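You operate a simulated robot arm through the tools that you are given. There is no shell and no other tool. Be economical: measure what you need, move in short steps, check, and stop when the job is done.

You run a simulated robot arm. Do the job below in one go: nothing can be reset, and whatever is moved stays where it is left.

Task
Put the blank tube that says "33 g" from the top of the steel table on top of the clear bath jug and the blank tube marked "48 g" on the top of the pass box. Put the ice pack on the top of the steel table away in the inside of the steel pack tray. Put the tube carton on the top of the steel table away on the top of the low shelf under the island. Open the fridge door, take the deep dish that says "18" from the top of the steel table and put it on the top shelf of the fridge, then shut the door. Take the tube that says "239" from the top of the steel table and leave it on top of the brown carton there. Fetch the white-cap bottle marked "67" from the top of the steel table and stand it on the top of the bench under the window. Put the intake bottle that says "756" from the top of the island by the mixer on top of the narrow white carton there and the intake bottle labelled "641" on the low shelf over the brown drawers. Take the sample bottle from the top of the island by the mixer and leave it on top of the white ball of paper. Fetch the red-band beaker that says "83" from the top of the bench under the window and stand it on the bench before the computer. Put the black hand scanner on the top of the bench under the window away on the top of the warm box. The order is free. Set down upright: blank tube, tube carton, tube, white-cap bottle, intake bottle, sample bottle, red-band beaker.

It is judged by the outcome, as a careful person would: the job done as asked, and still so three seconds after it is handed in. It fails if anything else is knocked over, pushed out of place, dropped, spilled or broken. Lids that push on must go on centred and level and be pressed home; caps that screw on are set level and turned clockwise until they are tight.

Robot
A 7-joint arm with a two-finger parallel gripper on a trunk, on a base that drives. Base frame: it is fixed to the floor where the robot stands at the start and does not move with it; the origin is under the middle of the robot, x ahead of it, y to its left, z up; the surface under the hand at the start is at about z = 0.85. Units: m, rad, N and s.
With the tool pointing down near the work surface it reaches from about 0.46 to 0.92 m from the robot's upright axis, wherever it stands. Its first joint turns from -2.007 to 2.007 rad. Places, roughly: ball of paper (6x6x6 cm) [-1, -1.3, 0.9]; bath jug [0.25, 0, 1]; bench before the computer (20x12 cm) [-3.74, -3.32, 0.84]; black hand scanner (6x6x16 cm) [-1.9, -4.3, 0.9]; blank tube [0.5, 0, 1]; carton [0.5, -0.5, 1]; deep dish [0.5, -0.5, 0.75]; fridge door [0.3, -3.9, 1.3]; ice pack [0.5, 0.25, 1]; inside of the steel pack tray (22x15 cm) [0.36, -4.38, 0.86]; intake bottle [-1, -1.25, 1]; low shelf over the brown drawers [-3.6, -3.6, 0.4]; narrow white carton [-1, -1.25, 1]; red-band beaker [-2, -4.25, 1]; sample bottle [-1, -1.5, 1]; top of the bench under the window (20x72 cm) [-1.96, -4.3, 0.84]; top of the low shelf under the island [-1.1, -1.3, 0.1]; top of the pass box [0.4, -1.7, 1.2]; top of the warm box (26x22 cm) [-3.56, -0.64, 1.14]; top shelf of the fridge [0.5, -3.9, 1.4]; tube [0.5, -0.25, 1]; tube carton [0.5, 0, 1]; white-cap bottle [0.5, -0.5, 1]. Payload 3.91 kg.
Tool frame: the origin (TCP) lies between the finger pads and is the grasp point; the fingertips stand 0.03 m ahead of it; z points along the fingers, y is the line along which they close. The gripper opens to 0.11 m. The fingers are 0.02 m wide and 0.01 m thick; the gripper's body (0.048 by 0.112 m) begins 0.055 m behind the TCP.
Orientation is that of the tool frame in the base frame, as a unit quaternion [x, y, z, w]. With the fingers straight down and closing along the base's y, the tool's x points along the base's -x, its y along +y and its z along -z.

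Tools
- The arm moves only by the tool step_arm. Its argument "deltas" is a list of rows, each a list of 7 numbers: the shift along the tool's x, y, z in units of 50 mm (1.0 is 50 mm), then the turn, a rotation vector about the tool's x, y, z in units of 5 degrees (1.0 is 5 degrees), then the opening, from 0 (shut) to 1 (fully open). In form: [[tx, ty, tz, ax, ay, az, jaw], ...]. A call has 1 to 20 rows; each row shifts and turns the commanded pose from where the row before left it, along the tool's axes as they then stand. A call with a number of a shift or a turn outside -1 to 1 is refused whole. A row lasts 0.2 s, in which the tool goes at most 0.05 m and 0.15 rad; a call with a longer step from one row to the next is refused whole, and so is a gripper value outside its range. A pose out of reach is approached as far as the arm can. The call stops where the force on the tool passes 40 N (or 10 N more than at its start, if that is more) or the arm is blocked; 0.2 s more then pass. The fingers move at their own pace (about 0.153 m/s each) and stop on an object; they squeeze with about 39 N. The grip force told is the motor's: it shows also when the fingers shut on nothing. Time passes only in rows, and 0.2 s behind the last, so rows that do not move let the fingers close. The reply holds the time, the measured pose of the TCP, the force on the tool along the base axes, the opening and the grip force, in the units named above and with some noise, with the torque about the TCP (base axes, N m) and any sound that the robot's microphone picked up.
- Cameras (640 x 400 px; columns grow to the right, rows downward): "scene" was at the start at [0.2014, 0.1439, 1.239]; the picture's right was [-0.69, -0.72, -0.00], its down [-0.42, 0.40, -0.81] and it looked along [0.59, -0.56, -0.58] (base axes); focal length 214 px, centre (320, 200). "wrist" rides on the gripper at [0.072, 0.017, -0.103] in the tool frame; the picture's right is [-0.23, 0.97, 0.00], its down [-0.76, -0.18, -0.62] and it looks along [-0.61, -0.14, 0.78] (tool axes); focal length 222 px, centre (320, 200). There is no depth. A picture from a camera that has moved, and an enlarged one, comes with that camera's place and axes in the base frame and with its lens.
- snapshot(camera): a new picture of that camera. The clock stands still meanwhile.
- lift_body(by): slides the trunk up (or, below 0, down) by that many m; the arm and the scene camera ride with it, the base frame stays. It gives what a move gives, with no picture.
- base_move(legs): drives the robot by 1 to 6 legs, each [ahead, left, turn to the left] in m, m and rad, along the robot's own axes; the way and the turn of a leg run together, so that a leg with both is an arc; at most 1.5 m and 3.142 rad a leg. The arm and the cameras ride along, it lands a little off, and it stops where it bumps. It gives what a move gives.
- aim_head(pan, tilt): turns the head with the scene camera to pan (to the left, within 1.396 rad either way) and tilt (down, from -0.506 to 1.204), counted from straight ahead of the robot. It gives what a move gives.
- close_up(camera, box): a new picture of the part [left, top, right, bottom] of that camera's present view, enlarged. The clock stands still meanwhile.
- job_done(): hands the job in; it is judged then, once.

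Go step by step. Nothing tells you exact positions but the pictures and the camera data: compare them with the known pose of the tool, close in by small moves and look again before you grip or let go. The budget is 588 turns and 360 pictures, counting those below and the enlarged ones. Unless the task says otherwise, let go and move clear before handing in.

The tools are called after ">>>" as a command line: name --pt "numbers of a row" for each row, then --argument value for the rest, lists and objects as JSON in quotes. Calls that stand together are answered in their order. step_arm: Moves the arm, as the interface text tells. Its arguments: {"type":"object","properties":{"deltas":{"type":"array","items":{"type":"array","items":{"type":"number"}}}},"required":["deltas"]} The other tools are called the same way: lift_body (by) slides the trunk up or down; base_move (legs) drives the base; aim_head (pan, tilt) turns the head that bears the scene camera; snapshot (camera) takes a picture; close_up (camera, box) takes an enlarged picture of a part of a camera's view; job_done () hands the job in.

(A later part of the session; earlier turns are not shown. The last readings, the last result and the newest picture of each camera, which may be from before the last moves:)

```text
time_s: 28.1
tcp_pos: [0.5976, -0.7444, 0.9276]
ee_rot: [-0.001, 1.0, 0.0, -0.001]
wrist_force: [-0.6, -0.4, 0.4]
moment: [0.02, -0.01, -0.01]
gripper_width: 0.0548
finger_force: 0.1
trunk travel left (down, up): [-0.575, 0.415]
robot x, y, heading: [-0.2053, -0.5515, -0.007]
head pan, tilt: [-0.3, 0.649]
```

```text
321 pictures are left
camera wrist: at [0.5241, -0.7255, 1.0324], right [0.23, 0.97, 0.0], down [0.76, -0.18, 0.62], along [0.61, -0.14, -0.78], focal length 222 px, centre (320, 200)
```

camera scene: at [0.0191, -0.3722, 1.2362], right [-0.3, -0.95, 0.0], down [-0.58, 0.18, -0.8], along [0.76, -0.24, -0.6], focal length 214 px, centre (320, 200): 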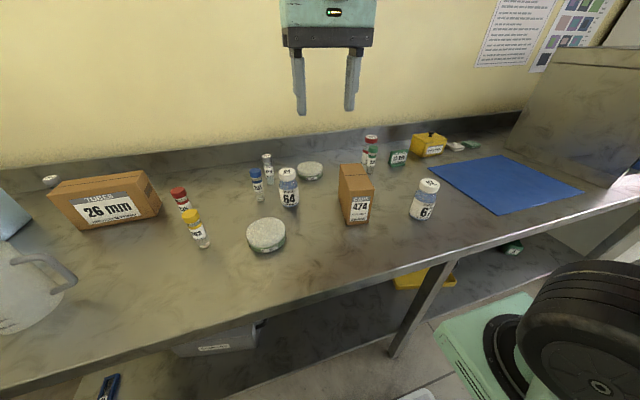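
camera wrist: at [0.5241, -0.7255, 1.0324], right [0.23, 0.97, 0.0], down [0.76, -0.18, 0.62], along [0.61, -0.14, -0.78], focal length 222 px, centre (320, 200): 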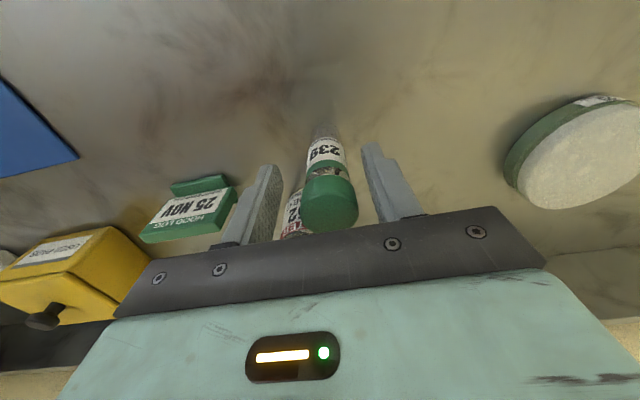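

>>> step_arm --pt "0 0.09 0 0 0 0 0.5" --pt "0 0 0 0 0 0 0.1" --pt "0 0 0 0 0 0 0.1" --pt "0 0 0 0 0 0 0.1"

>>> step_arm --pt "0 0 -0.9 0 0 0 0.1" --pt "0 0 -0.9 0 0 0 0.1" --pt "0 0 -0.9 0 0 0 0.1" --pt "0.8 0.5 -0.3 0 0 0 0.1" --pt "0.8 0.5 0 0 0 0 0.1" --pt "0.8 0.5 0 0 0 0 0.1" --pt "0.8 0.5 0 0 0 0 0.1" --pt "0 0.76 0 0 0 0 0.1" --pt "0 0 0 0 0 0 0.1"

>>> snapshot --camera "wrist"

>>> snapshot --camera "scene"

```text
time_s: 29.1
tcp_pos: [0.5986, -0.7396, 0.9302]
ee_rot: [0.0, 1.0, 0.0, 0.0]
wrist_force: [-0.7, -1.0, 4.5]
moment: [-0.03, 0.08, 0.01]
gripper_width: 0.0249
finger_force: 38.9
trunk travel left (down, up): [-0.575, 0.415]
robot x, y, heading: [-0.2015, -0.5497, -0.004]
head pan, tilt: [-0.3, 0.649]
```

```text
time_s: 31.1
tcp_pos: [0.4381, -0.5983, 1.077]
ee_rot: [0.0, 1.0, 0.0, -0.002]
wrist_force: [0.2, -0.1, 0.0]
moment: [-0.04, 0.01, -0.01]
gripper_width: 0.0249
finger_force: 39.6
trunk travel left (down, up): [-0.575, 0.415]
robot x, y, heading: [-0.2034, -0.5528, -0.013]
head pan, tilt: [-0.3, 0.649]
heard: snap
```

```text
320 pictures are left
camera wrist: at [0.3657, -0.5806, 1.1817], right [0.23, 0.97, 0.0], down [0.76, -0.18, 0.62], along [0.61, -0.14, -0.78], focal length 222 px, centre (320, 200)
```

wrist: 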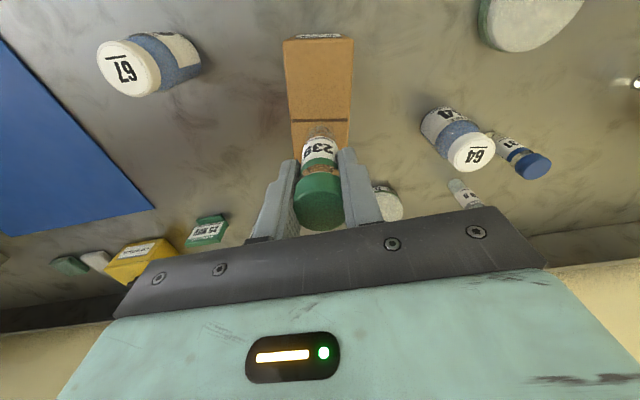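

```text
319 pictures are left
camera scene: at [0.0192, -0.3722, 1.2362], right [-0.3, -0.95, 0.0], down [-0.58, 0.18, -0.8], along [0.76, -0.24, -0.6], focal length 214 px, centre (320, 200)
```

scene: 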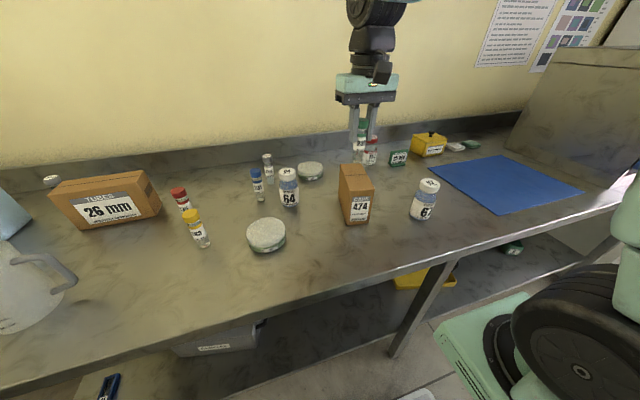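

A "snap" was heard during the lift; I check the tube and surroundings closely.

>>> close_up --camera "wrist" --box '[240, 100, 400, 240]'

>>> close_up --camera "scene" --box '[320, 70, 440, 190]'

```text
2.86 times, centred on (320, 170) of wrist
camera zoom: at [0.3657, -0.5806, 1.1817], right [0.23, 0.97, 0.0], down [0.76, -0.18, 0.62], along [0.61, -0.14, -0.78], focal length 635 px, centre (320, 286)
```

zoom: 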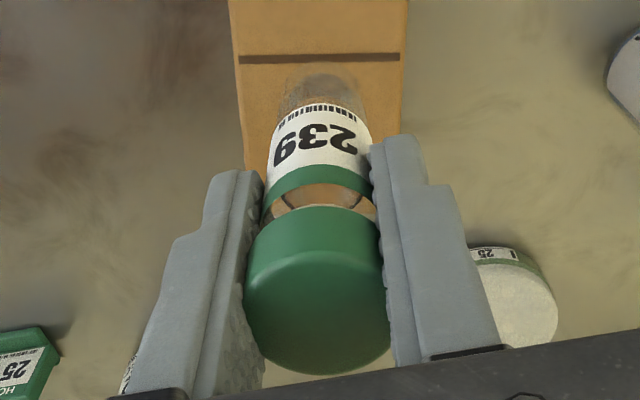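

```text
3.33 times, centred on (380, 130) of scene
camera zoom: at [0.0192, -0.3722, 1.2362], right [-0.3, -0.95, 0.0], down [-0.58, 0.18, -0.8], along [0.76, -0.24, -0.6], focal length 715 px, centre (120, 433)
```

zoom: 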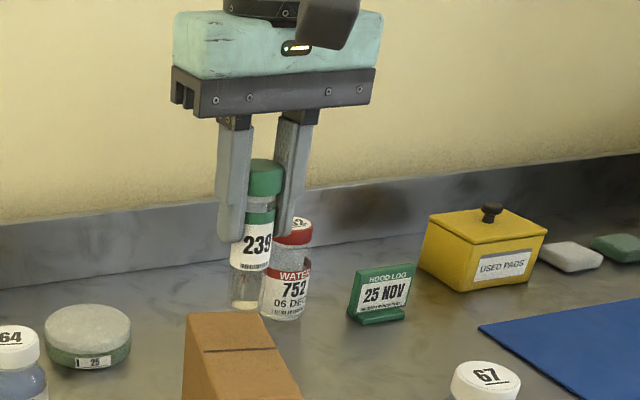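

Tube looks intact, cap seated; nothing else disturbed. I lower onto the carton centre.

>>> step_arm --pt "0 0 0.3 0 0 0 0.1" --pt "0 0 0.3 0 0 0 0.1" --pt "0 0 0.1 0 0 0 0.1" --pt "0 0 0 0 0 0 0.1"

>>> close_up --camera "scene" --box '[320, 90, 400, 190]'

```text
time_s: 32.0
tcp_pos: [0.4396, -0.5992, 1.0435]
ee_rot: [0.0, 1.0, 0.0, -0.001]
wrist_force: [0.5, 0.8, 0.0]
moment: [0.01, -0.03, 0.01]
gripper_width: 0.0246
finger_force: 38.4
trunk travel left (down, up): [-0.575, 0.415]
robot x, y, heading: [-0.2055, -0.5492, -0.01]
head pan, tilt: [-0.3, 0.649]
```

```text
4.00 times, centred on (360, 140) of scene
camera zoom: at [0.0191, -0.3722, 1.2362], right [-0.3, -0.95, 0.0], down [-0.58, 0.18, -0.8], along [0.76, -0.24, -0.6], focal length 858 px, centre (160, 440)
```

zoom: 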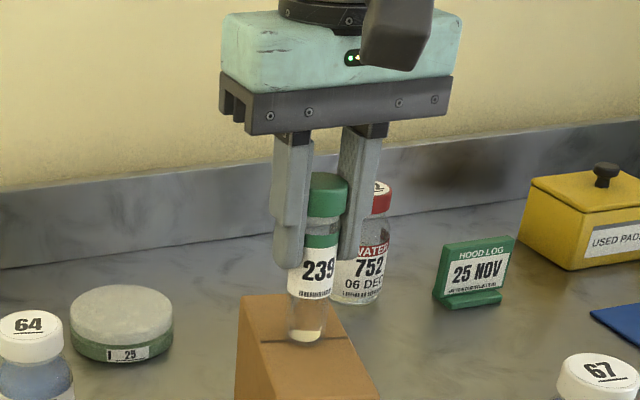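

Position is good. Lower in 1.5 mm steps until contact.

>>> step_arm --pt "0 0 0.04 0 0 0 0.1" --pt "0 0 0.04 0 0 0 0.1" --pt "0 0 0.03 0 0 0 0.1"

```text
time_s: 32.9
tcp_pos: [0.439, -0.598, 1.0401]
ee_rot: [0.0, 1.0, 0.001, 0.002]
wrist_force: [1.3, -0.4, 26.2]
moment: [-0.16, -0.16, 0.02]
gripper_width: 0.0246
finger_force: 38.2
trunk travel left (down, up): [-0.575, 0.415]
robot x, y, heading: [-0.2017, -0.547, -0.004]
head pan, tilt: [-0.3, 0.649]
```

Contact at 26 N; ease off slightly, then release.

>>> step_arm --pt "0 0 -0.035 0 0 0 0.1" --pt "0 0 0 0 0 0 0.1"

```text
time_s: 33.5
tcp_pos: [0.4378, -0.599, 1.0398]
ee_rot: [0.0, 1.0, 0.0, -0.001]
wrist_force: [1.9, -0.8, 21.2]
moment: [-0.03, -0.16, -0.04]
gripper_width: 0.0249
finger_force: 39.0
trunk travel left (down, up): [-0.575, 0.415]
robot x, y, heading: [-0.2034, -0.5462, -0.007]
head pan, tilt: [-0.3, 0.649]
```

>>> step_arm --pt "0 0 -0.03 0 0 0 0.1" --pt "0 0 0 0 0 0 0.1"

```text
time_s: 34.0
tcp_pos: [0.4379, -0.5999, 1.0415]
ee_rot: [0.001, 1.0, 0.0, -0.002]
wrist_force: [1.2, -0.7, 7.3]
moment: [-0.05, 0.04, 0.01]
gripper_width: 0.0256
finger_force: 39.0
trunk travel left (down, up): [-0.575, 0.415]
robot x, y, heading: [-0.203, -0.5472, -0.011]
head pan, tilt: [-0.3, 0.649]
```

>>> step_arm --pt "0 0 0 0 0 0 0.45" --pt "0 0 0 0 0 0 0.45" --pt "0 0 -0.5 0 0 0 0.5" --pt "0 0 -0.9 0 0 0 0.5" --pt "0 0 -0.9 0 0 0 0.6" --pt "0 0 0 0 0 0 0.6"

>>> close_up --camera "scene" --box '[240, 90, 480, 250]'

```text
time_s: 35.5
tcp_pos: [0.438, -0.601, 1.1575]
ee_rot: [0.0, 1.0, -0.001, -0.001]
wrist_force: [0.4, 0.0, -0.2]
moment: [0.0, -0.02, 0.02]
gripper_width: 0.0659
finger_force: 0.0
trunk travel left (down, up): [-0.575, 0.415]
robot x, y, heading: [-0.2048, -0.551, -0.006]
head pan, tilt: [-0.3, 0.649]
```

```text
2.50 times, centred on (360, 170) of scene
camera zoom: at [0.0192, -0.3722, 1.2362], right [-0.3, -0.95, 0.0], down [-0.58, 0.18, -0.8], along [0.76, -0.24, -0.6], focal length 536 px, centre (220, 275)
```

zoom: 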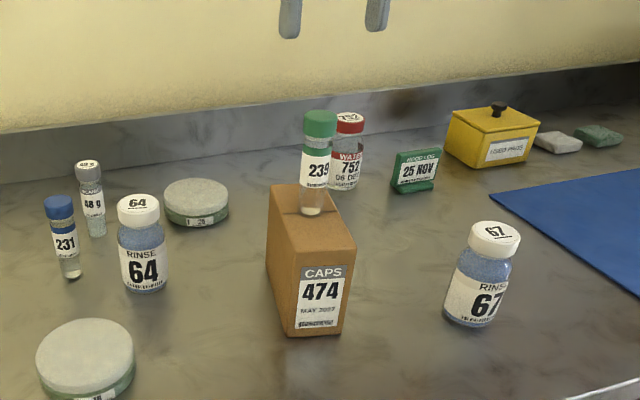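

The tube stands well on the carton. Next the 48 g blank tube at about (0.642, -0.399).

>>> step_arm --pt "-0.584 0.577 0.164 0 0 0 0.5" --pt "-0.584 0.577 0.164 0 0 0 0.5" --pt "-0.584 0.577 0.164 0 0 0 0.5" --pt "-0.584 0.577 0.164 0 0 0 0.5" --pt "-0.584 0.577 0.164 0 0 0 0.5" --pt "-0.584 0.577 0.164 0 0 0 0.5" --pt "-0.584 0.577 0.164 0 0 0 0.5" --pt "0 0 0 0 0 0 0.5"

>>> snapshot --camera "wrist"

```text
time_s: 37.2
tcp_pos: [0.6163, -0.4166, 1.1045]
ee_rot: [0.0, 1.0, -0.002, -0.001]
wrist_force: [0.2, 0.0, 0.0]
moment: [-0.01, -0.03, 0.0]
gripper_width: 0.0549
finger_force: 0.1
out of reach, approached as far as the arm can: row 7
trunk travel left (down, up): [-0.575, 0.415]
robot x, y, heading: [-0.2045, -0.5503, -0.01]
head pan, tilt: [-0.3, 0.649]
```

```text
314 pictures are left
camera wrist: at [0.5439, -0.3982, 1.208], right [0.23, 0.97, 0.0], down [0.76, -0.18, 0.62], along [0.61, -0.14, -0.78], focal length 222 px, centre (320, 200)
```

wrist: 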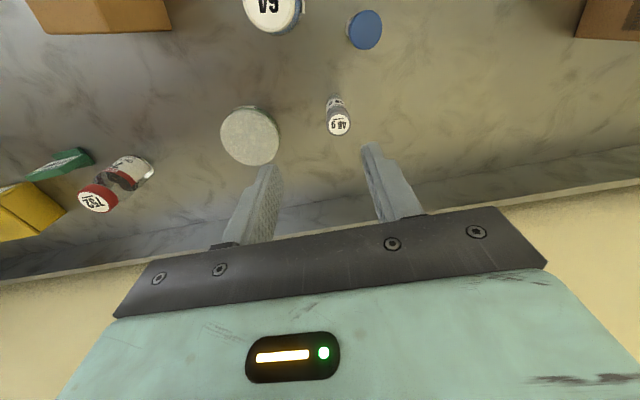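

>>> base_move --legs '[[0.1, 0, 0.008]]'

>>> step_arm --pt "0.75 0.18 0 0 0 0 0.5" --pt "0.74 0.18 0 0 0 0 0.5" --pt "0 0 0 0 0 0 0.5"

>>> snapshot --camera "wrist"

```text
time_s: 38.4
tcp_pos: [0.7167, -0.4097, 1.1029]
ee_rot: [-0.005, 1.0, 0.0, 0.0]
wrist_force: [0.8, -0.1, 0.3]
moment: [0.01, 0.05, -0.01]
gripper_width: 0.0551
finger_force: 0.1
trunk travel left (down, up): [-0.575, 0.415]
robot x, y, heading: [-0.1038, -0.5519, -0.002]
head pan, tilt: [-0.3, 0.649]
```

```text
time_s: 39.2
tcp_pos: [0.6413, -0.3943, 1.1044]
ee_rot: [-0.004, 1.0, -0.001, 0.0]
wrist_force: [0.0, -0.4, 0.7]
moment: [0.0, 0.01, -0.02]
gripper_width: 0.0548
finger_force: 0.2
trunk travel left (down, up): [-0.575, 0.415]
robot x, y, heading: [-0.1041, -0.5483, 0.0]
head pan, tilt: [-0.3, 0.649]
```

```text
313 pictures are left
camera wrist: at [0.5671, -0.3754, 1.2083], right [0.22, 0.98, 0.0], down [0.76, -0.17, 0.62], along [0.61, -0.14, -0.78], focal length 222 px, centre (320, 200)
```

wrist: 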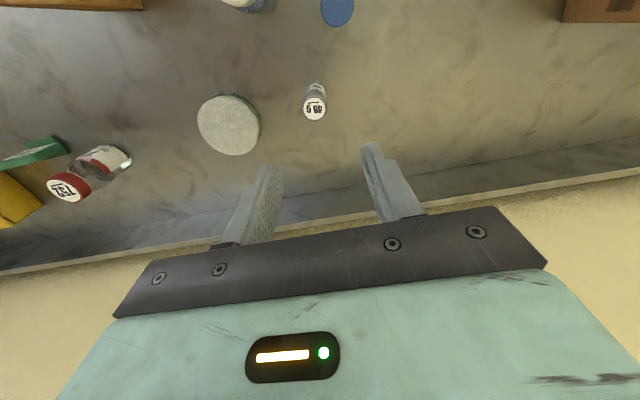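

>>> step_arm --pt "0.02 -0.06 0.9 0 0 0 0.5" --pt "0 0 0.9 0 0 0 0.5" --pt "0 0 0.9 0 0 0 0.5" --pt "0 0 0.78 0 0 0 0.5" --pt "0 0 0 0 0 0 0.5"

>>> snapshot --camera "wrist"

```text
time_s: 40.4
tcp_pos: [0.6408, -0.3972, 0.9289]
ee_rot: [-0.004, 1.0, 0.0, -0.002]
wrist_force: [0.0, 0.4, 0.0]
moment: [-0.02, 0.0, 0.01]
gripper_width: 0.0552
finger_force: 0.0
trunk travel left (down, up): [-0.575, 0.415]
robot x, y, heading: [-0.1028, -0.5539, 0.002]
head pan, tilt: [-0.3, 0.649]
```

```text
312 pictures are left
camera wrist: at [0.5671, -0.3799, 1.0336], right [0.22, 0.98, 0.0], down [0.76, -0.17, 0.62], along [0.61, -0.14, -0.78], focal length 222 px, centre (320, 200)
```

wrist: 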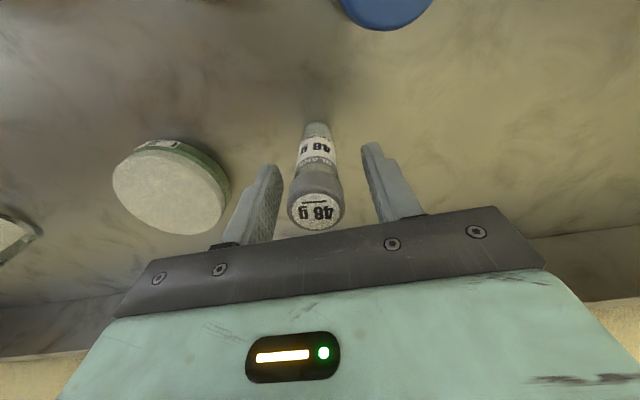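

>>> step_arm --pt "0 -0.03 0 0 0 0 0.5" --pt "0 0 0 0 0 0 0.1" --pt "0 0 0 0 0 0 0.1" --pt "0 0 0 0 0 0 0.1"

>>> step_arm --pt "0 0 -0.5 0 0 0 0.1" --pt "0 0 -0.9 0 0 0 0.1" --pt "0 0 -0.9 0 0 0 0.1" --pt "0 0 -0.9 0 0 0 0.1" --pt "0.8 0 -0.5 0 0 0 0.1" --pt "0.8 0 -0.5 0 0 0 0.1" --pt "0.8 0 -0.5 0 0 0 0.1" --pt "0 0 0 0 0 0 0.1"

>>> snapshot --camera "scene"

```text
time_s: 41.4
tcp_pos: [0.6403, -0.3987, 0.9303]
ee_rot: [-0.005, 1.0, 0.0, -0.002]
wrist_force: [-0.2, -0.5, 1.5]
moment: [-0.02, 0.01, 0.01]
gripper_width: 0.0285
finger_force: 39.1
trunk travel left (down, up): [-0.575, 0.415]
robot x, y, heading: [-0.1021, -0.5527, -0.006]
head pan, tilt: [-0.3, 0.649]
```

```text
time_s: 43.2
tcp_pos: [0.5227, -0.4, 1.1633]
ee_rot: [-0.003, 1.0, 0.0, -0.001]
wrist_force: [0.3, -0.7, 0.5]
moment: [0.0, -0.02, 0.0]
gripper_width: 0.0283
finger_force: 39.0
trunk travel left (down, up): [-0.575, 0.415]
robot x, y, heading: [-0.1019, -0.5527, -0.004]
head pan, tilt: [-0.3, 0.649]
```

```text
311 pictures are left
camera scene: at [0.1179, -0.3707, 1.2362], right [-0.3, -0.96, 0.0], down [-0.58, 0.18, -0.8], along [0.76, -0.24, -0.6], focal length 214 px, centre (320, 200)
```

scene: 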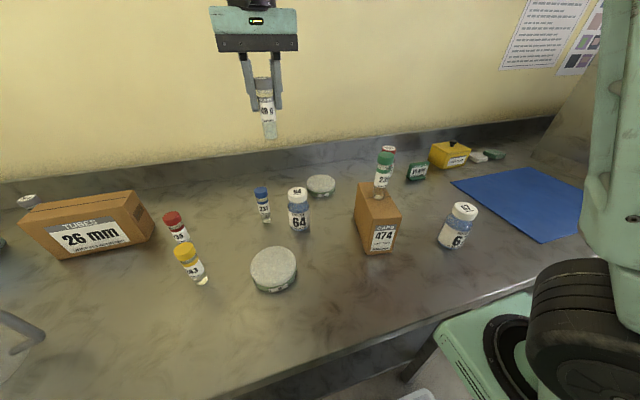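

The 48 g tube is held. I raise the trunk and drive right along the table to the pass box, looking as I go.

>>> lift_body --by 0.28

>>> base_move --legs '[[-0.1, -0.1, 0], [0, -0.4, 0]]'

>>> snapshot --camera "scene"

```text
time_s: 46.0
tcp_pos: [0.5234, -0.3984, 1.4433]
ee_rot: [-0.004, 1.0, 0.0, 0.0]
wrist_force: [0.6, -0.3, 0.2]
moment: [-0.04, 0.02, -0.03]
gripper_width: 0.0282
finger_force: 39.0
trunk travel left (down, up): [-0.855, 0.135]
robot x, y, heading: [-0.1021, -0.5491, 0.002]
head pan, tilt: [-0.3, 0.649]
```

```text
time_s: 49.5
tcp_pos: [0.4229, -0.8984, 1.443]
ee_rot: [-0.004, 1.0, 0.0, -0.001]
wrist_force: [-0.2, -0.1, -1.4]
moment: [0.01, 0.02, -0.03]
gripper_width: 0.0285
finger_force: 38.7
trunk travel left (down, up): [-0.855, 0.135]
robot x, y, heading: [-0.2033, -1.0464, -0.005]
head pan, tilt: [-0.3, 0.649]
```

```text
310 pictures are left
camera scene: at [0.0175, -0.87, 1.5162], right [-0.3, -0.96, 0.0], down [-0.58, 0.18, -0.8], along [0.76, -0.24, -0.6], focal length 214 px, centre (320, 200)
```

scene: 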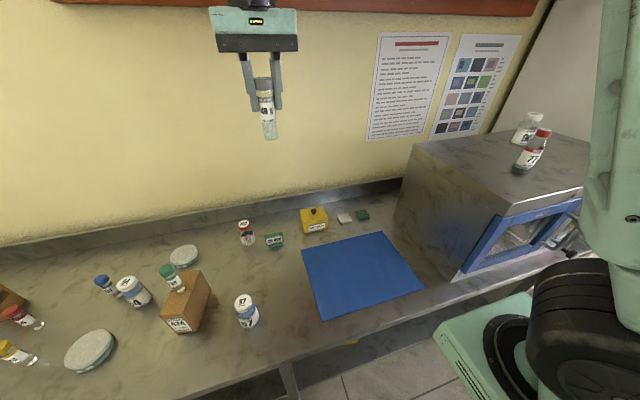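

>>> base_move --legs '[[0, -0.5, 0]]'

>>> snapshot --camera "scene"

>>> snapshot --camera "wrist"

```text
time_s: 52.4
tcp_pos: [0.4222, -1.4038, 1.4427]
ee_rot: [-0.004, 1.0, 0.0, -0.001]
wrist_force: [-0.1, 0.4, -0.6]
moment: [0.01, 0.01, 0.0]
gripper_width: 0.0283
finger_force: 39.3
trunk travel left (down, up): [-0.855, 0.135]
robot x, y, heading: [-0.2039, -1.5557, 0.001]
head pan, tilt: [-0.3, 0.649]
```

```text
309 pictures are left
camera scene: at [0.0173, -1.3752, 1.5162], right [-0.3, -0.96, 0.0], down [-0.58, 0.18, -0.8], along [0.76, -0.24, -0.6], focal length 214 px, centre (320, 200)
```

scene: 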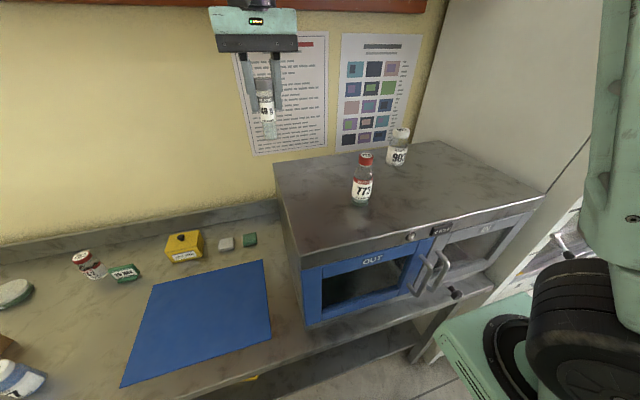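

```text
308 pictures are left
camera wrist: at [0.3487, -1.3853, 1.5473], right [0.22, 0.98, 0.0], down [0.76, -0.17, 0.62], along [0.61, -0.14, -0.78], focal length 222 px, centre (320, 200)
```

wrist: 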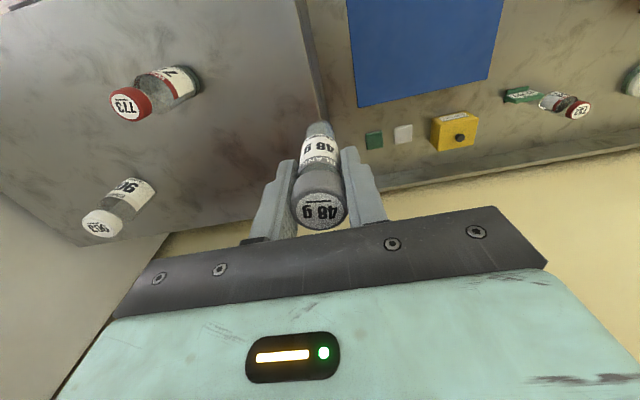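

The pass box top spans x 0.26–0.63, y −1.42 to −2.04 at z ≈ 1.2; bottles 773 and 963 stand on it. I'll set the tube at about (0.46, −1.50).

>>> step_arm --pt "-0.25 -0.65 0 0 0 -0.08 0.1" --pt "-0.25 -0.65 0 0 0 0 0.1" --pt "-0.25 -0.65 0 0 0 0 0.1" --pt "0 0 0.8 0 0 0 0.1" --pt "0 0 0.8 0 0 0 0.1" --pt "0 0 0.5 0 0 0 0.1" --pt "0 0 0 0 0 0 0.1"

>>> snapshot --camera "scene"

>>> close_up --camera "scene" --box '[230, 60, 430, 280]'

```text
time_s: 54.0
tcp_pos: [0.4603, -1.5004, 1.337]
ee_rot: [-0.008, 1.0, 0.0, -0.001]
wrist_force: [0.2, -0.5, -0.2]
moment: [0.02, 0.02, 0.01]
gripper_width: 0.0282
finger_force: 39.4
trunk travel left (down, up): [-0.855, 0.135]
robot x, y, heading: [-0.2093, -1.5547, 0.0]
head pan, tilt: [-0.3, 0.649]
```

```text
307 pictures are left
camera scene: at [0.0174, -1.3753, 1.5162], right [-0.3, -0.96, 0.0], down [-0.58, 0.18, -0.8], along [0.76, -0.24, -0.6], focal length 214 px, centre (320, 200)
```

scene: 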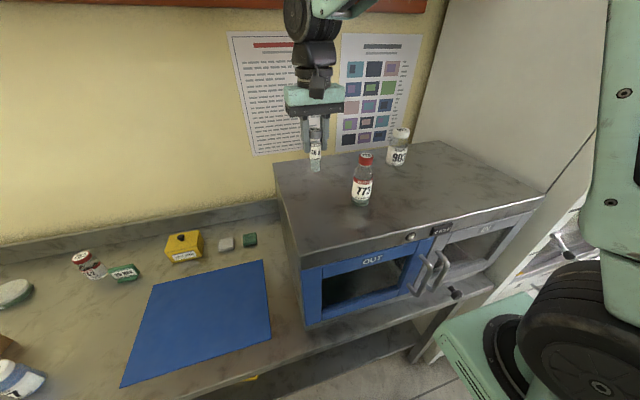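

```text
1.82 times, centred on (330, 170) of scene
camera zoom: at [0.0174, -1.3753, 1.5162], right [-0.3, -0.96, 0.0], down [-0.58, 0.18, -0.8], along [0.76, -0.24, -0.6], focal length 390 px, centre (302, 254)
```

zoom: 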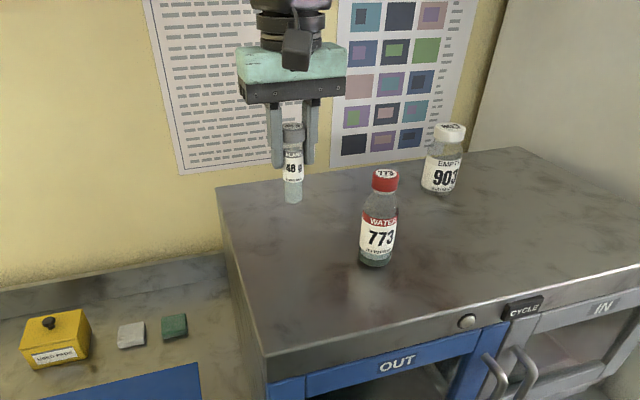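

>>> step_arm --pt "0 0 0.5 0 0 0.18 0.1" --pt "0 0 0.4 0 0 0 0.1" --pt "0 0 0 0 0 0 0.1"

>>> close_up --camera "scene" --box '[260, 80, 400, 220]'

```text
time_s: 54.8
tcp_pos: [0.46, -1.4963, 1.2937]
ee_rot: [0.0, 1.0, 0.0, -0.001]
wrist_force: [0.3, -0.6, -0.8]
moment: [-0.01, 0.02, -0.01]
gripper_width: 0.0283
finger_force: 39.2
trunk travel left (down, up): [-0.855, 0.135]
robot x, y, heading: [-0.2053, -1.5568, 0.001]
head pan, tilt: [-0.3, 0.649]
```

```text
2.86 times, centred on (330, 150) of scene
camera zoom: at [0.0174, -1.3753, 1.5162], right [-0.3, -0.96, 0.0], down [-0.58, 0.18, -0.8], along [0.76, -0.24, -0.6], focal length 613 px, centre (291, 343)
```

zoom: 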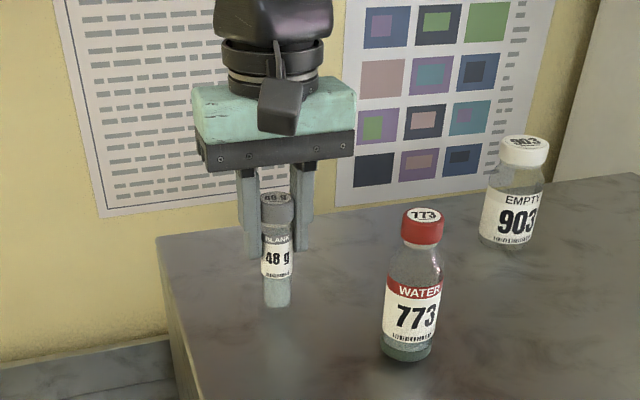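

>>> step_arm --pt "0 0 0.06 0 0 0 0.1" --pt "0 0 0.06 0 0 0 0.1" --pt "0 0 0.06 0 0 0 0.1" --pt "0 0 0 0 0 0 0.1"

```text
time_s: 55.7
tcp_pos: [0.4611, -1.4992, 1.2893]
ee_rot: [-0.001, 1.0, 0.001, 0.004]
wrist_force: [-4.2, -0.6, 17.9]
moment: [-0.2, 0.41, -0.03]
gripper_width: 0.0284
finger_force: 38.9
trunk travel left (down, up): [-0.855, 0.135]
robot x, y, heading: [-0.2052, -1.5538, -0.002]
head pan, tilt: [-0.3, 0.649]
stopped in row 4: the force on the tool passed its limit at 43 N (the readings are from after the stop); the commanded pose is now the measured one
```

>>> step_arm --pt "0 0 -0.03 0.02 0.1 0.02 0.1" --pt "0 0 0 0 0 0 0.1"

```text
time_s: 56.3
tcp_pos: [0.4622, -1.4978, 1.2888]
ee_rot: [0.001, 1.0, 0.001, 0.0]
wrist_force: [1.2, 0.8, 9.6]
moment: [0.06, -0.06, 0.01]
gripper_width: 0.0281
finger_force: 38.8
trunk travel left (down, up): [-0.855, 0.135]
robot x, y, heading: [-0.2037, -1.5556, 0.003]
head pan, tilt: [-0.3, 0.649]
```

>>> step_arm --pt "0 0 0 0 0 0 0.4" --pt "0 0 0 0 0 0 0.4" --pt "0 0 -0.5 0 0 0 0.4" --pt "0 0 -0.9 0 0 0 0.4" --pt "0 0 -0.9 0 0 0 0.6" --pt "0 0 0 0 0 0 0.6"

>>> close_up --camera "scene" --box '[230, 60, 430, 280]'

```text
time_s: 57.7
tcp_pos: [0.462, -1.4999, 1.404]
ee_rot: [0.0, 1.0, 0.0, -0.001]
wrist_force: [0.3, -0.2, 1.0]
moment: [0.01, 0.01, -0.01]
gripper_width: 0.066
finger_force: 0.0
trunk travel left (down, up): [-0.855, 0.135]
robot x, y, heading: [-0.2031, -1.5547, -0.003]
head pan, tilt: [-0.3, 0.649]
```

```text
1.82 times, centred on (330, 170) of scene
camera zoom: at [0.0172, -1.3753, 1.5162], right [-0.3, -0.96, 0.0], down [-0.58, 0.18, -0.8], along [0.76, -0.24, -0.6], focal length 390 px, centre (302, 254)
```

zoom: 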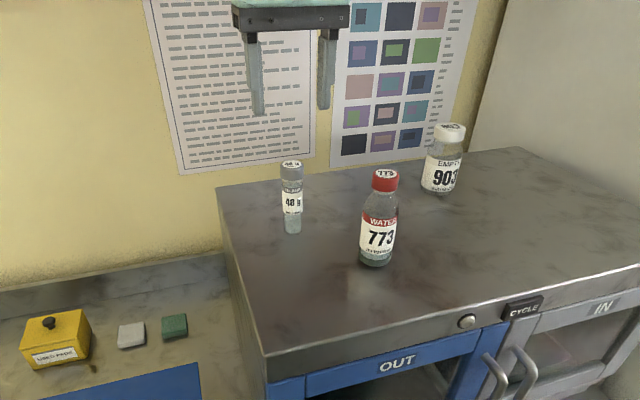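

The 48 g tube stands on the pass box. Next I go back for the white-cap bottle 67, near (0.355, −0.752).

>>> base_move --legs '[[0, 0.8, 0]]'

>>> lift_body --by -0.28

>>> aim_head --pan 0.0 --tilt 0.7

>>> snapshot --camera "wrist"

>>> snapshot --camera "scene"

```text
time_s: 62.0
tcp_pos: [0.4577, -0.6877, 1.403]
ee_rot: [-0.005, 1.0, 0.001, -0.002]
wrist_force: [-0.5, -0.5, 0.1]
moment: [0.03, -0.01, -0.03]
gripper_width: 0.0659
finger_force: 0.0
trunk travel left (down, up): [-0.855, 0.135]
robot x, y, heading: [-0.2101, -0.7518, 0.011]
head pan, tilt: [-0.3, 0.649]
```

```text
time_s: 64.8
tcp_pos: [0.4581, -0.6882, 1.1222]
ee_rot: [-0.005, 1.0, 0.001, -0.002]
wrist_force: [0.9, 0.1, 0.6]
moment: [0.03, 0.02, -0.01]
gripper_width: 0.0659
finger_force: 0.1
trunk travel left (down, up): [-0.575, 0.415]
robot x, y, heading: [-0.2074, -0.7514, 0.014]
head pan, tilt: [-0.3, 0.649]
```

```text
time_s: 65.6
tcp_pos: [0.4573, -0.6888, 1.1233]
ee_rot: [-0.006, 1.0, 0.001, -0.001]
wrist_force: [0.3, -0.7, 0.1]
moment: [-0.01, 0.0, 0.02]
gripper_width: 0.0662
finger_force: 0.0
trunk travel left (down, up): [-0.575, 0.415]
robot x, y, heading: [-0.2079, -0.7491, 0.009]
head pan, tilt: [0.0, 0.7]
```

```text
303 pictures are left
camera wrist: at [0.384, -0.6707, 1.2275], right [0.22, 0.98, 0.0], down [0.76, -0.17, 0.62], along [0.61, -0.13, -0.78], focal length 222 px, centre (320, 200)
```

wrist: 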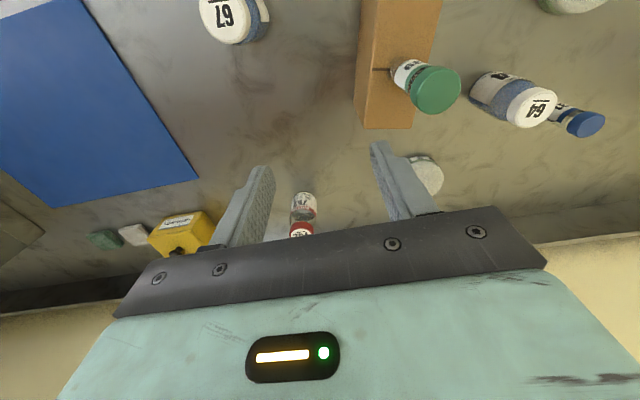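

```text
302 pictures are left
camera scene: at [0.0127, -0.5431, 1.2319], right [0.01, -1.0, 0.0], down [-0.64, -0.01, -0.77], along [0.76, 0.01, -0.64], focal length 214 px, centre (320, 200)
```

scene: 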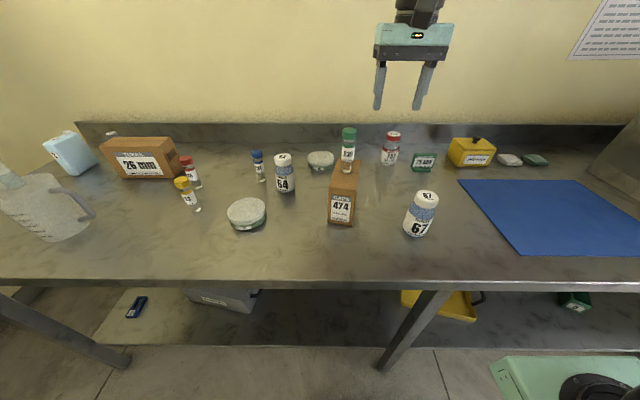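

>>> step_arm --pt "0.68 -0.45 0.15 0 0 0.14 1" --pt "0.68 -0.45 0.15 0 0 0 1" --pt "0.68 -0.45 0.15 0 0 0 1" --pt "0 0 0 0 0 0 1"

>>> snapshot --camera "wrist"

```text
time_s: 66.6
tcp_pos: [0.3551, -0.7554, 1.0986]
ee_rot: [0.002, 1.0, 0.0, -0.001]
wrist_force: [0.3, -0.5, -0.9]
moment: [0.03, -0.02, 0.0]
gripper_width: 0.1101
finger_force: 0.1
trunk travel left (down, up): [-0.575, 0.415]
robot x, y, heading: [-0.2049, -0.7515, 0.013]
head pan, tilt: [0.0, 0.7]
```

```text
301 pictures are left
camera wrist: at [0.2821, -0.7365, 1.2034], right [0.23, 0.97, 0.0], down [0.76, -0.18, 0.62], along [0.61, -0.14, -0.78], focal length 222 px, centre (320, 200)
```

wrist: 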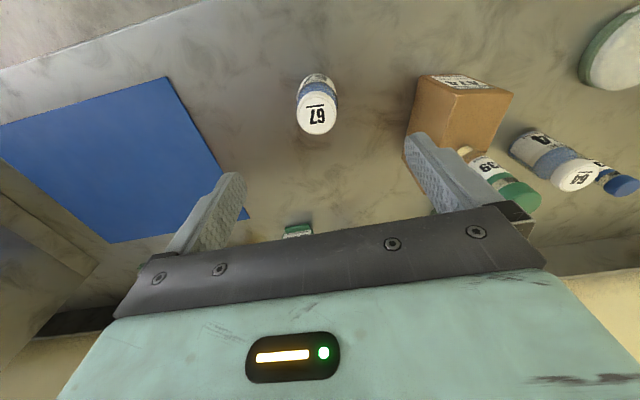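

Centred. Descend and grip the bottle body.

>>> step_arm --pt "0 0 0.9 0 0 0 0.85" --pt "0 0 0.9 0 0 0 0.85" --pt "0 0 0.9 0 0 0 0.85" --pt "0 0 0.97 0 0 0 0.85" --pt "0 0 0 0 0 0 0.85"

>>> snapshot --camera "wrist"

```text
time_s: 67.8
tcp_pos: [0.3565, -0.7538, 0.9192]
ee_rot: [0.002, 1.0, 0.002, -0.001]
wrist_force: [-0.6, -0.2, 1.3]
moment: [0.02, 0.01, 0.02]
gripper_width: 0.0935
finger_force: 0.1
trunk travel left (down, up): [-0.575, 0.415]
robot x, y, heading: [-0.2103, -0.7482, 0.011]
head pan, tilt: [0.0, 0.7]
```

```text
300 pictures are left
camera wrist: at [0.2831, -0.736, 1.0225], right [0.23, 0.97, 0.0], down [0.76, -0.18, 0.62], along [0.61, -0.14, -0.78], focal length 222 px, centre (320, 200)
```

wrist: 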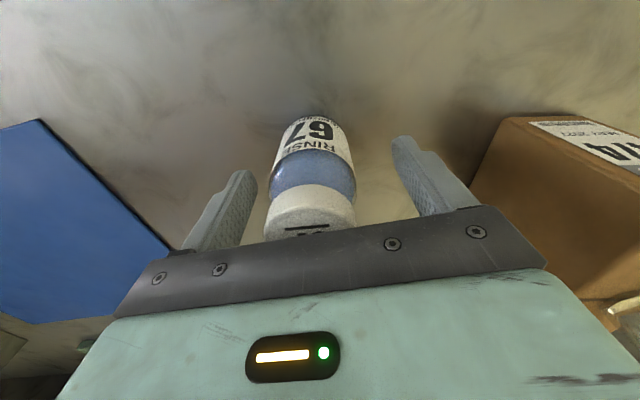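

>>> step_arm --pt "0 -0.05 0.18 0 0 0 0.85" --pt "0 0 0 0 0 0 0.3" --pt "0 0 0 0 0 0 0.3" --pt "0 0 0 0 0 0 0.3"

>>> step_arm --pt "0 0 -0.4 0 0 0 0.3" --pt "0 0 -0.9 0 0 0 0.3" --pt "0 0 -0.9 0 0 0 0.3" --pt "0 0 -0.9 0 0 0 0.3" --pt "0 0 -0.9 0 0 0 0.3" --pt "0 0 0 0 0 0 0.3"

>>> snapshot --camera "wrist"

```text
time_s: 68.8
tcp_pos: [0.3558, -0.758, 0.9089]
ee_rot: [0.002, 1.0, 0.001, 0.001]
wrist_force: [0.4, 0.3, 1.0]
moment: [0.02, -0.04, 0.08]
gripper_width: 0.0512
finger_force: 39.1
trunk travel left (down, up): [-0.575, 0.415]
robot x, y, heading: [-0.208, -0.7491, 0.009]
head pan, tilt: [0.0, 0.7]
```

```text
time_s: 70.2
tcp_pos: [0.3538, -0.7567, 1.108]
ee_rot: [0.001, 1.0, 0.002, -0.001]
wrist_force: [0.1, 0.8, -1.3]
moment: [0.01, 0.01, 0.02]
gripper_width: 0.0509
finger_force: 38.9
trunk travel left (down, up): [-0.575, 0.415]
robot x, y, heading: [-0.2057, -0.7511, 0.011]
head pan, tilt: [0.0, 0.7]
```

```text
299 pictures are left
camera wrist: at [0.2814, -0.7395, 1.2117], right [0.23, 0.97, 0.0], down [0.76, -0.18, 0.62], along [0.61, -0.14, -0.78], focal length 222 px, centre (320, 200)
```

wrist: 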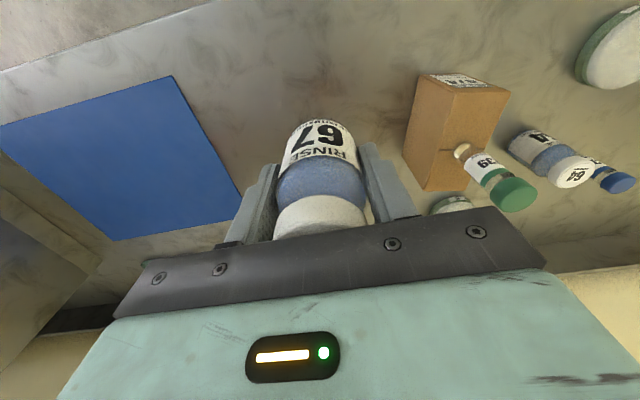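

Bottle 67 is held. I turn right toward the far wall and look ahead.

>>> base_move --legs '[[-0.1, 0, 0], [0, 0, -1.58]]'

>>> aim_head --pan 0.0 --tilt 0.3

>>> snapshot --camera "scene"

>>> aim_head --pan -0.7 --tilt 0.4

>>> snapshot --camera "scene"

```text
time_s: 75.2
tcp_pos: [-0.3123, -1.3146, 1.1079]
ee_rot: [0.704, 0.71, 0.002, -0.001]
wrist_force: [0.0, -0.1, -0.8]
moment: [0.01, 0.03, 0.01]
gripper_width: 0.0508
finger_force: 38.9
trunk travel left (down, up): [-0.575, 0.415]
robot x, y, heading: [-0.3077, -0.7501, -1.549]
head pan, tilt: [0.0, 0.7]
```

```text
time_s: 76.0
tcp_pos: [-0.3113, -1.3138, 1.1071]
ee_rot: [0.704, 0.71, 0.001, -0.001]
wrist_force: [0.1, -0.1, -1.7]
moment: [0.03, 0.0, -0.02]
gripper_width: 0.0509
finger_force: 38.9
trunk travel left (down, up): [-0.575, 0.415]
robot x, y, heading: [-0.3077, -0.7536, -1.545]
head pan, tilt: [0.0, 0.3]
```

```text
298 pictures are left
camera scene: at [-0.1032, -0.9829, 1.2679], right [-1.0, -0.02, 0.0], down [-0.01, 0.3, -0.95], along [0.02, -0.95, -0.3], focal length 214 px, centre (320, 200)
```

scene: 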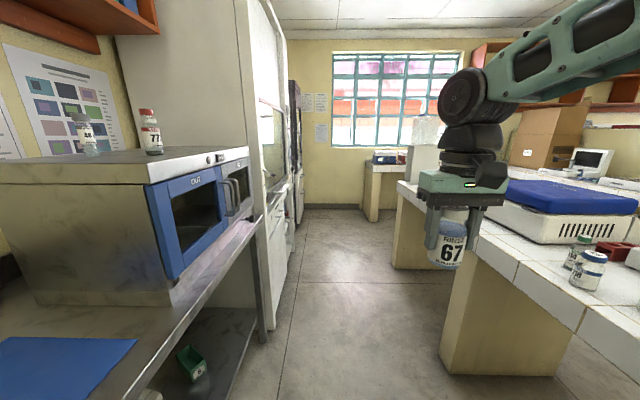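

```text
time_s: 77.1
tcp_pos: [-0.3114, -1.3149, 1.1071]
ee_rot: [0.705, 0.71, 0.001, 0.0]
wrist_force: [-1.2, -0.7, -1.5]
moment: [0.02, 0.0, 0.0]
gripper_width: 0.0508
finger_force: 38.8
trunk travel left (down, up): [-0.575, 0.415]
robot x, y, heading: [-0.311, -0.749, -1.55]
head pan, tilt: [-0.7, 0.4]
```

```text
297 pictures are left
camera scene: at [-0.1633, -0.9616, 1.2587], right [-0.78, 0.63, 0.0], down [0.24, 0.3, -0.92], along [-0.58, -0.72, -0.39], focal length 214 px, centre (320, 200)
```

scene: 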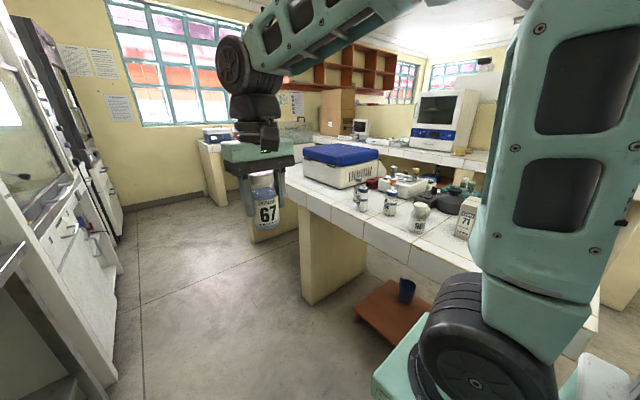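

I see the room: the island on the right, pass box and hood on the left, window bench ahead. I drive down the aisle.

>>> base_move --legs '[[0, 0.12, -0.022], [1.4, 0, 0], [0.4, 0, 0]]'

>>> aim_head --pan -0.2 --tilt 0.3

>>> snapshot --camera "scene"

>>> aim_head --pan 0.7 --tilt 0.3

>>> snapshot --camera "scene"

```text
time_s: 87.0
tcp_pos: [-0.2279, -3.1025, 1.1081]
ee_rot: [0.718, 0.696, 0.001, 0.0]
wrist_force: [0.1, 0.1, -1.3]
moment: [0.04, -0.01, -0.02]
gripper_width: 0.0508
finger_force: 38.7
trunk travel left (down, up): [-0.575, 0.415]
robot x, y, heading: [-0.1993, -2.5421, -1.588]
head pan, tilt: [-0.7, 0.4]
```

```text
time_s: 87.9
tcp_pos: [-0.2291, -3.1038, 1.1082]
ee_rot: [0.718, 0.696, 0.002, 0.0]
wrist_force: [-0.5, -0.1, -2.1]
moment: [-0.01, 0.02, 0.0]
gripper_width: 0.0509
finger_force: 39.0
trunk travel left (down, up): [-0.575, 0.415]
robot x, y, heading: [-0.2083, -2.5424, -1.584]
head pan, tilt: [-0.201, 0.3]
```

```text
296 pictures are left
camera scene: at [-0.0259, -2.7779, 1.268], right [-0.98, 0.22, 0.0], down [0.06, 0.29, -0.96], along [-0.21, -0.93, -0.3], focal length 214 px, centre (320, 200)
```

scene: 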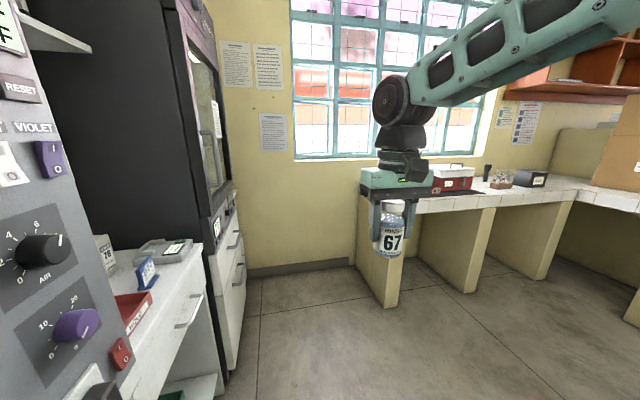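

```text
time_s: 89.1
tcp_pos: [-0.2283, -3.1035, 1.1084]
ee_rot: [0.719, 0.695, 0.001, 0.0]
wrist_force: [-0.7, 0.5, -1.0]
moment: [0.02, 0.0, 0.01]
gripper_width: 0.0509
finger_force: 39.3
trunk travel left (down, up): [-0.575, 0.415]
robot x, y, heading: [-0.2024, -2.5416, -1.585]
head pan, tilt: [0.7, 0.3]
```

```text
295 pictures are left
camera scene: at [0.0532, -2.7593, 1.268], right [-0.78, -0.63, 0.0], down [-0.19, 0.23, -0.96], along [0.6, -0.74, -0.3], focal length 214 px, centre (320, 200)
```

scene: 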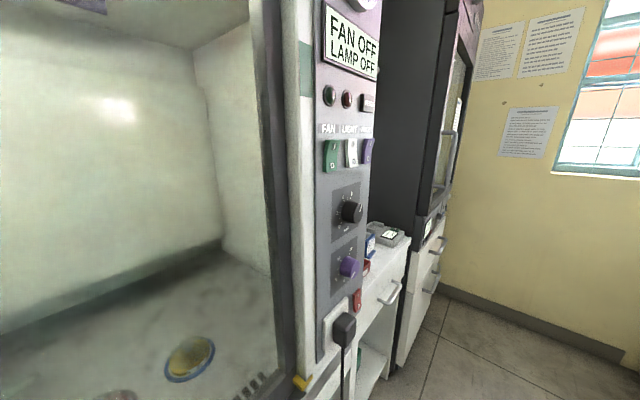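

Next I raise the trunk a little for clearance and drive toward the window bench.

>>> lift_body --by 0.15

>>> base_move --legs '[[0.7, 0, 0.015], [0, -0.8, 0]]'

>>> aim_head --pan -0.3 --tilt 0.5

>>> snapshot --camera "scene"

```text
time_s: 90.9
tcp_pos: [-0.2275, -3.1027, 1.2564]
ee_rot: [0.718, 0.696, 0.001, 0.0]
wrist_force: [-0.3, 0.0, -1.9]
moment: [0.02, 0.01, -0.02]
gripper_width: 0.0508
finger_force: 39.1
trunk travel left (down, up): [-0.725, 0.265]
robot x, y, heading: [-0.205, -2.5427, -1.588]
head pan, tilt: [0.7, 0.3]
```

```text
time_s: 96.5
tcp_pos: [-0.5096, -3.8016, 1.2569]
ee_rot: [0.714, 0.7, 0.001, -0.001]
wrist_force: [-0.1, -1.0, -1.4]
moment: [0.03, -0.03, -0.03]
gripper_width: 0.0503
finger_force: 39.1
trunk travel left (down, up): [-0.725, 0.265]
robot x, y, heading: [-0.491, -3.2386, -1.574]
head pan, tilt: [0.7, 0.3]
stopped in leg 2: the robot was blocked; the commanded pose is now the measured one
```

```text
time_s: 97.8
tcp_pos: [-0.5091, -3.8029, 1.2571]
ee_rot: [0.714, 0.7, 0.001, 0.001]
wrist_force: [-0.2, 0.2, -1.3]
moment: [-0.01, -0.01, 0.0]
gripper_width: 0.0505
finger_force: 38.6
trunk travel left (down, up): [-0.725, 0.265]
robot x, y, heading: [-0.4913, -3.2397, -1.58]
head pan, tilt: [-0.3, 0.499]
```

```text
294 pictures are left
camera scene: at [-0.3183, -3.4684, 1.3996], right [-0.95, 0.3, 0.0], down [0.14, 0.46, -0.88], along [-0.26, -0.84, -0.48], focal length 214 px, centre (320, 200)
```

scene: 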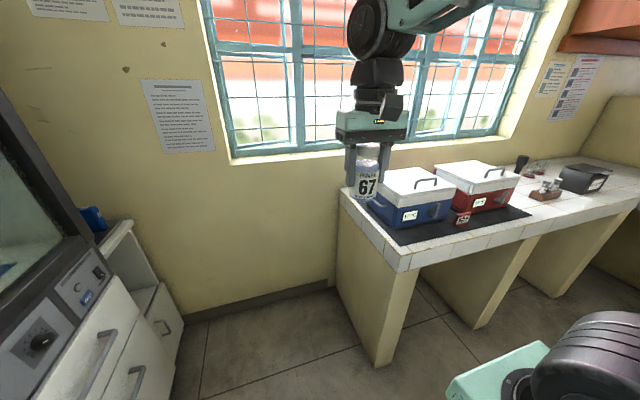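

>>> aim_head --pan -1.2 --tilt 0.5

>>> snapshot --camera "scene"

```text
time_s: 99.0
tcp_pos: [-0.5093, -3.8004, 1.2571]
ee_rot: [0.714, 0.7, 0.001, 0.001]
wrist_force: [-0.7, -0.7, -1.2]
moment: [-0.02, -0.04, -0.03]
gripper_width: 0.0508
finger_force: 38.6
trunk travel left (down, up): [-0.725, 0.265]
robot x, y, heading: [-0.4917, -3.2387, -1.576]
head pan, tilt: [-1.201, 0.499]
```

```text
293 pictures are left
camera scene: at [-0.376, -3.4141, 1.3996], right [-0.36, 0.93, 0.0], down [0.45, 0.17, -0.88], along [-0.82, -0.31, -0.48], focal length 214 px, centre (320, 200)
```

scene: 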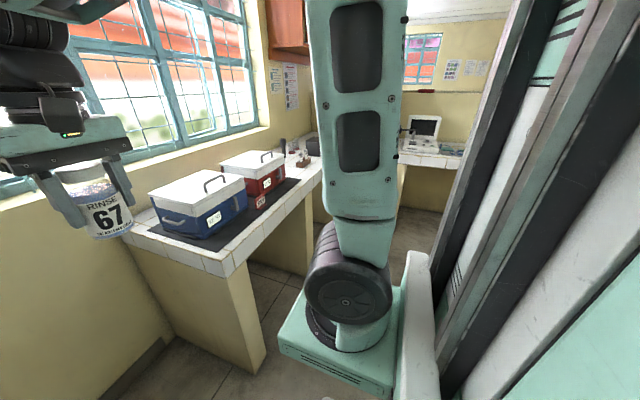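

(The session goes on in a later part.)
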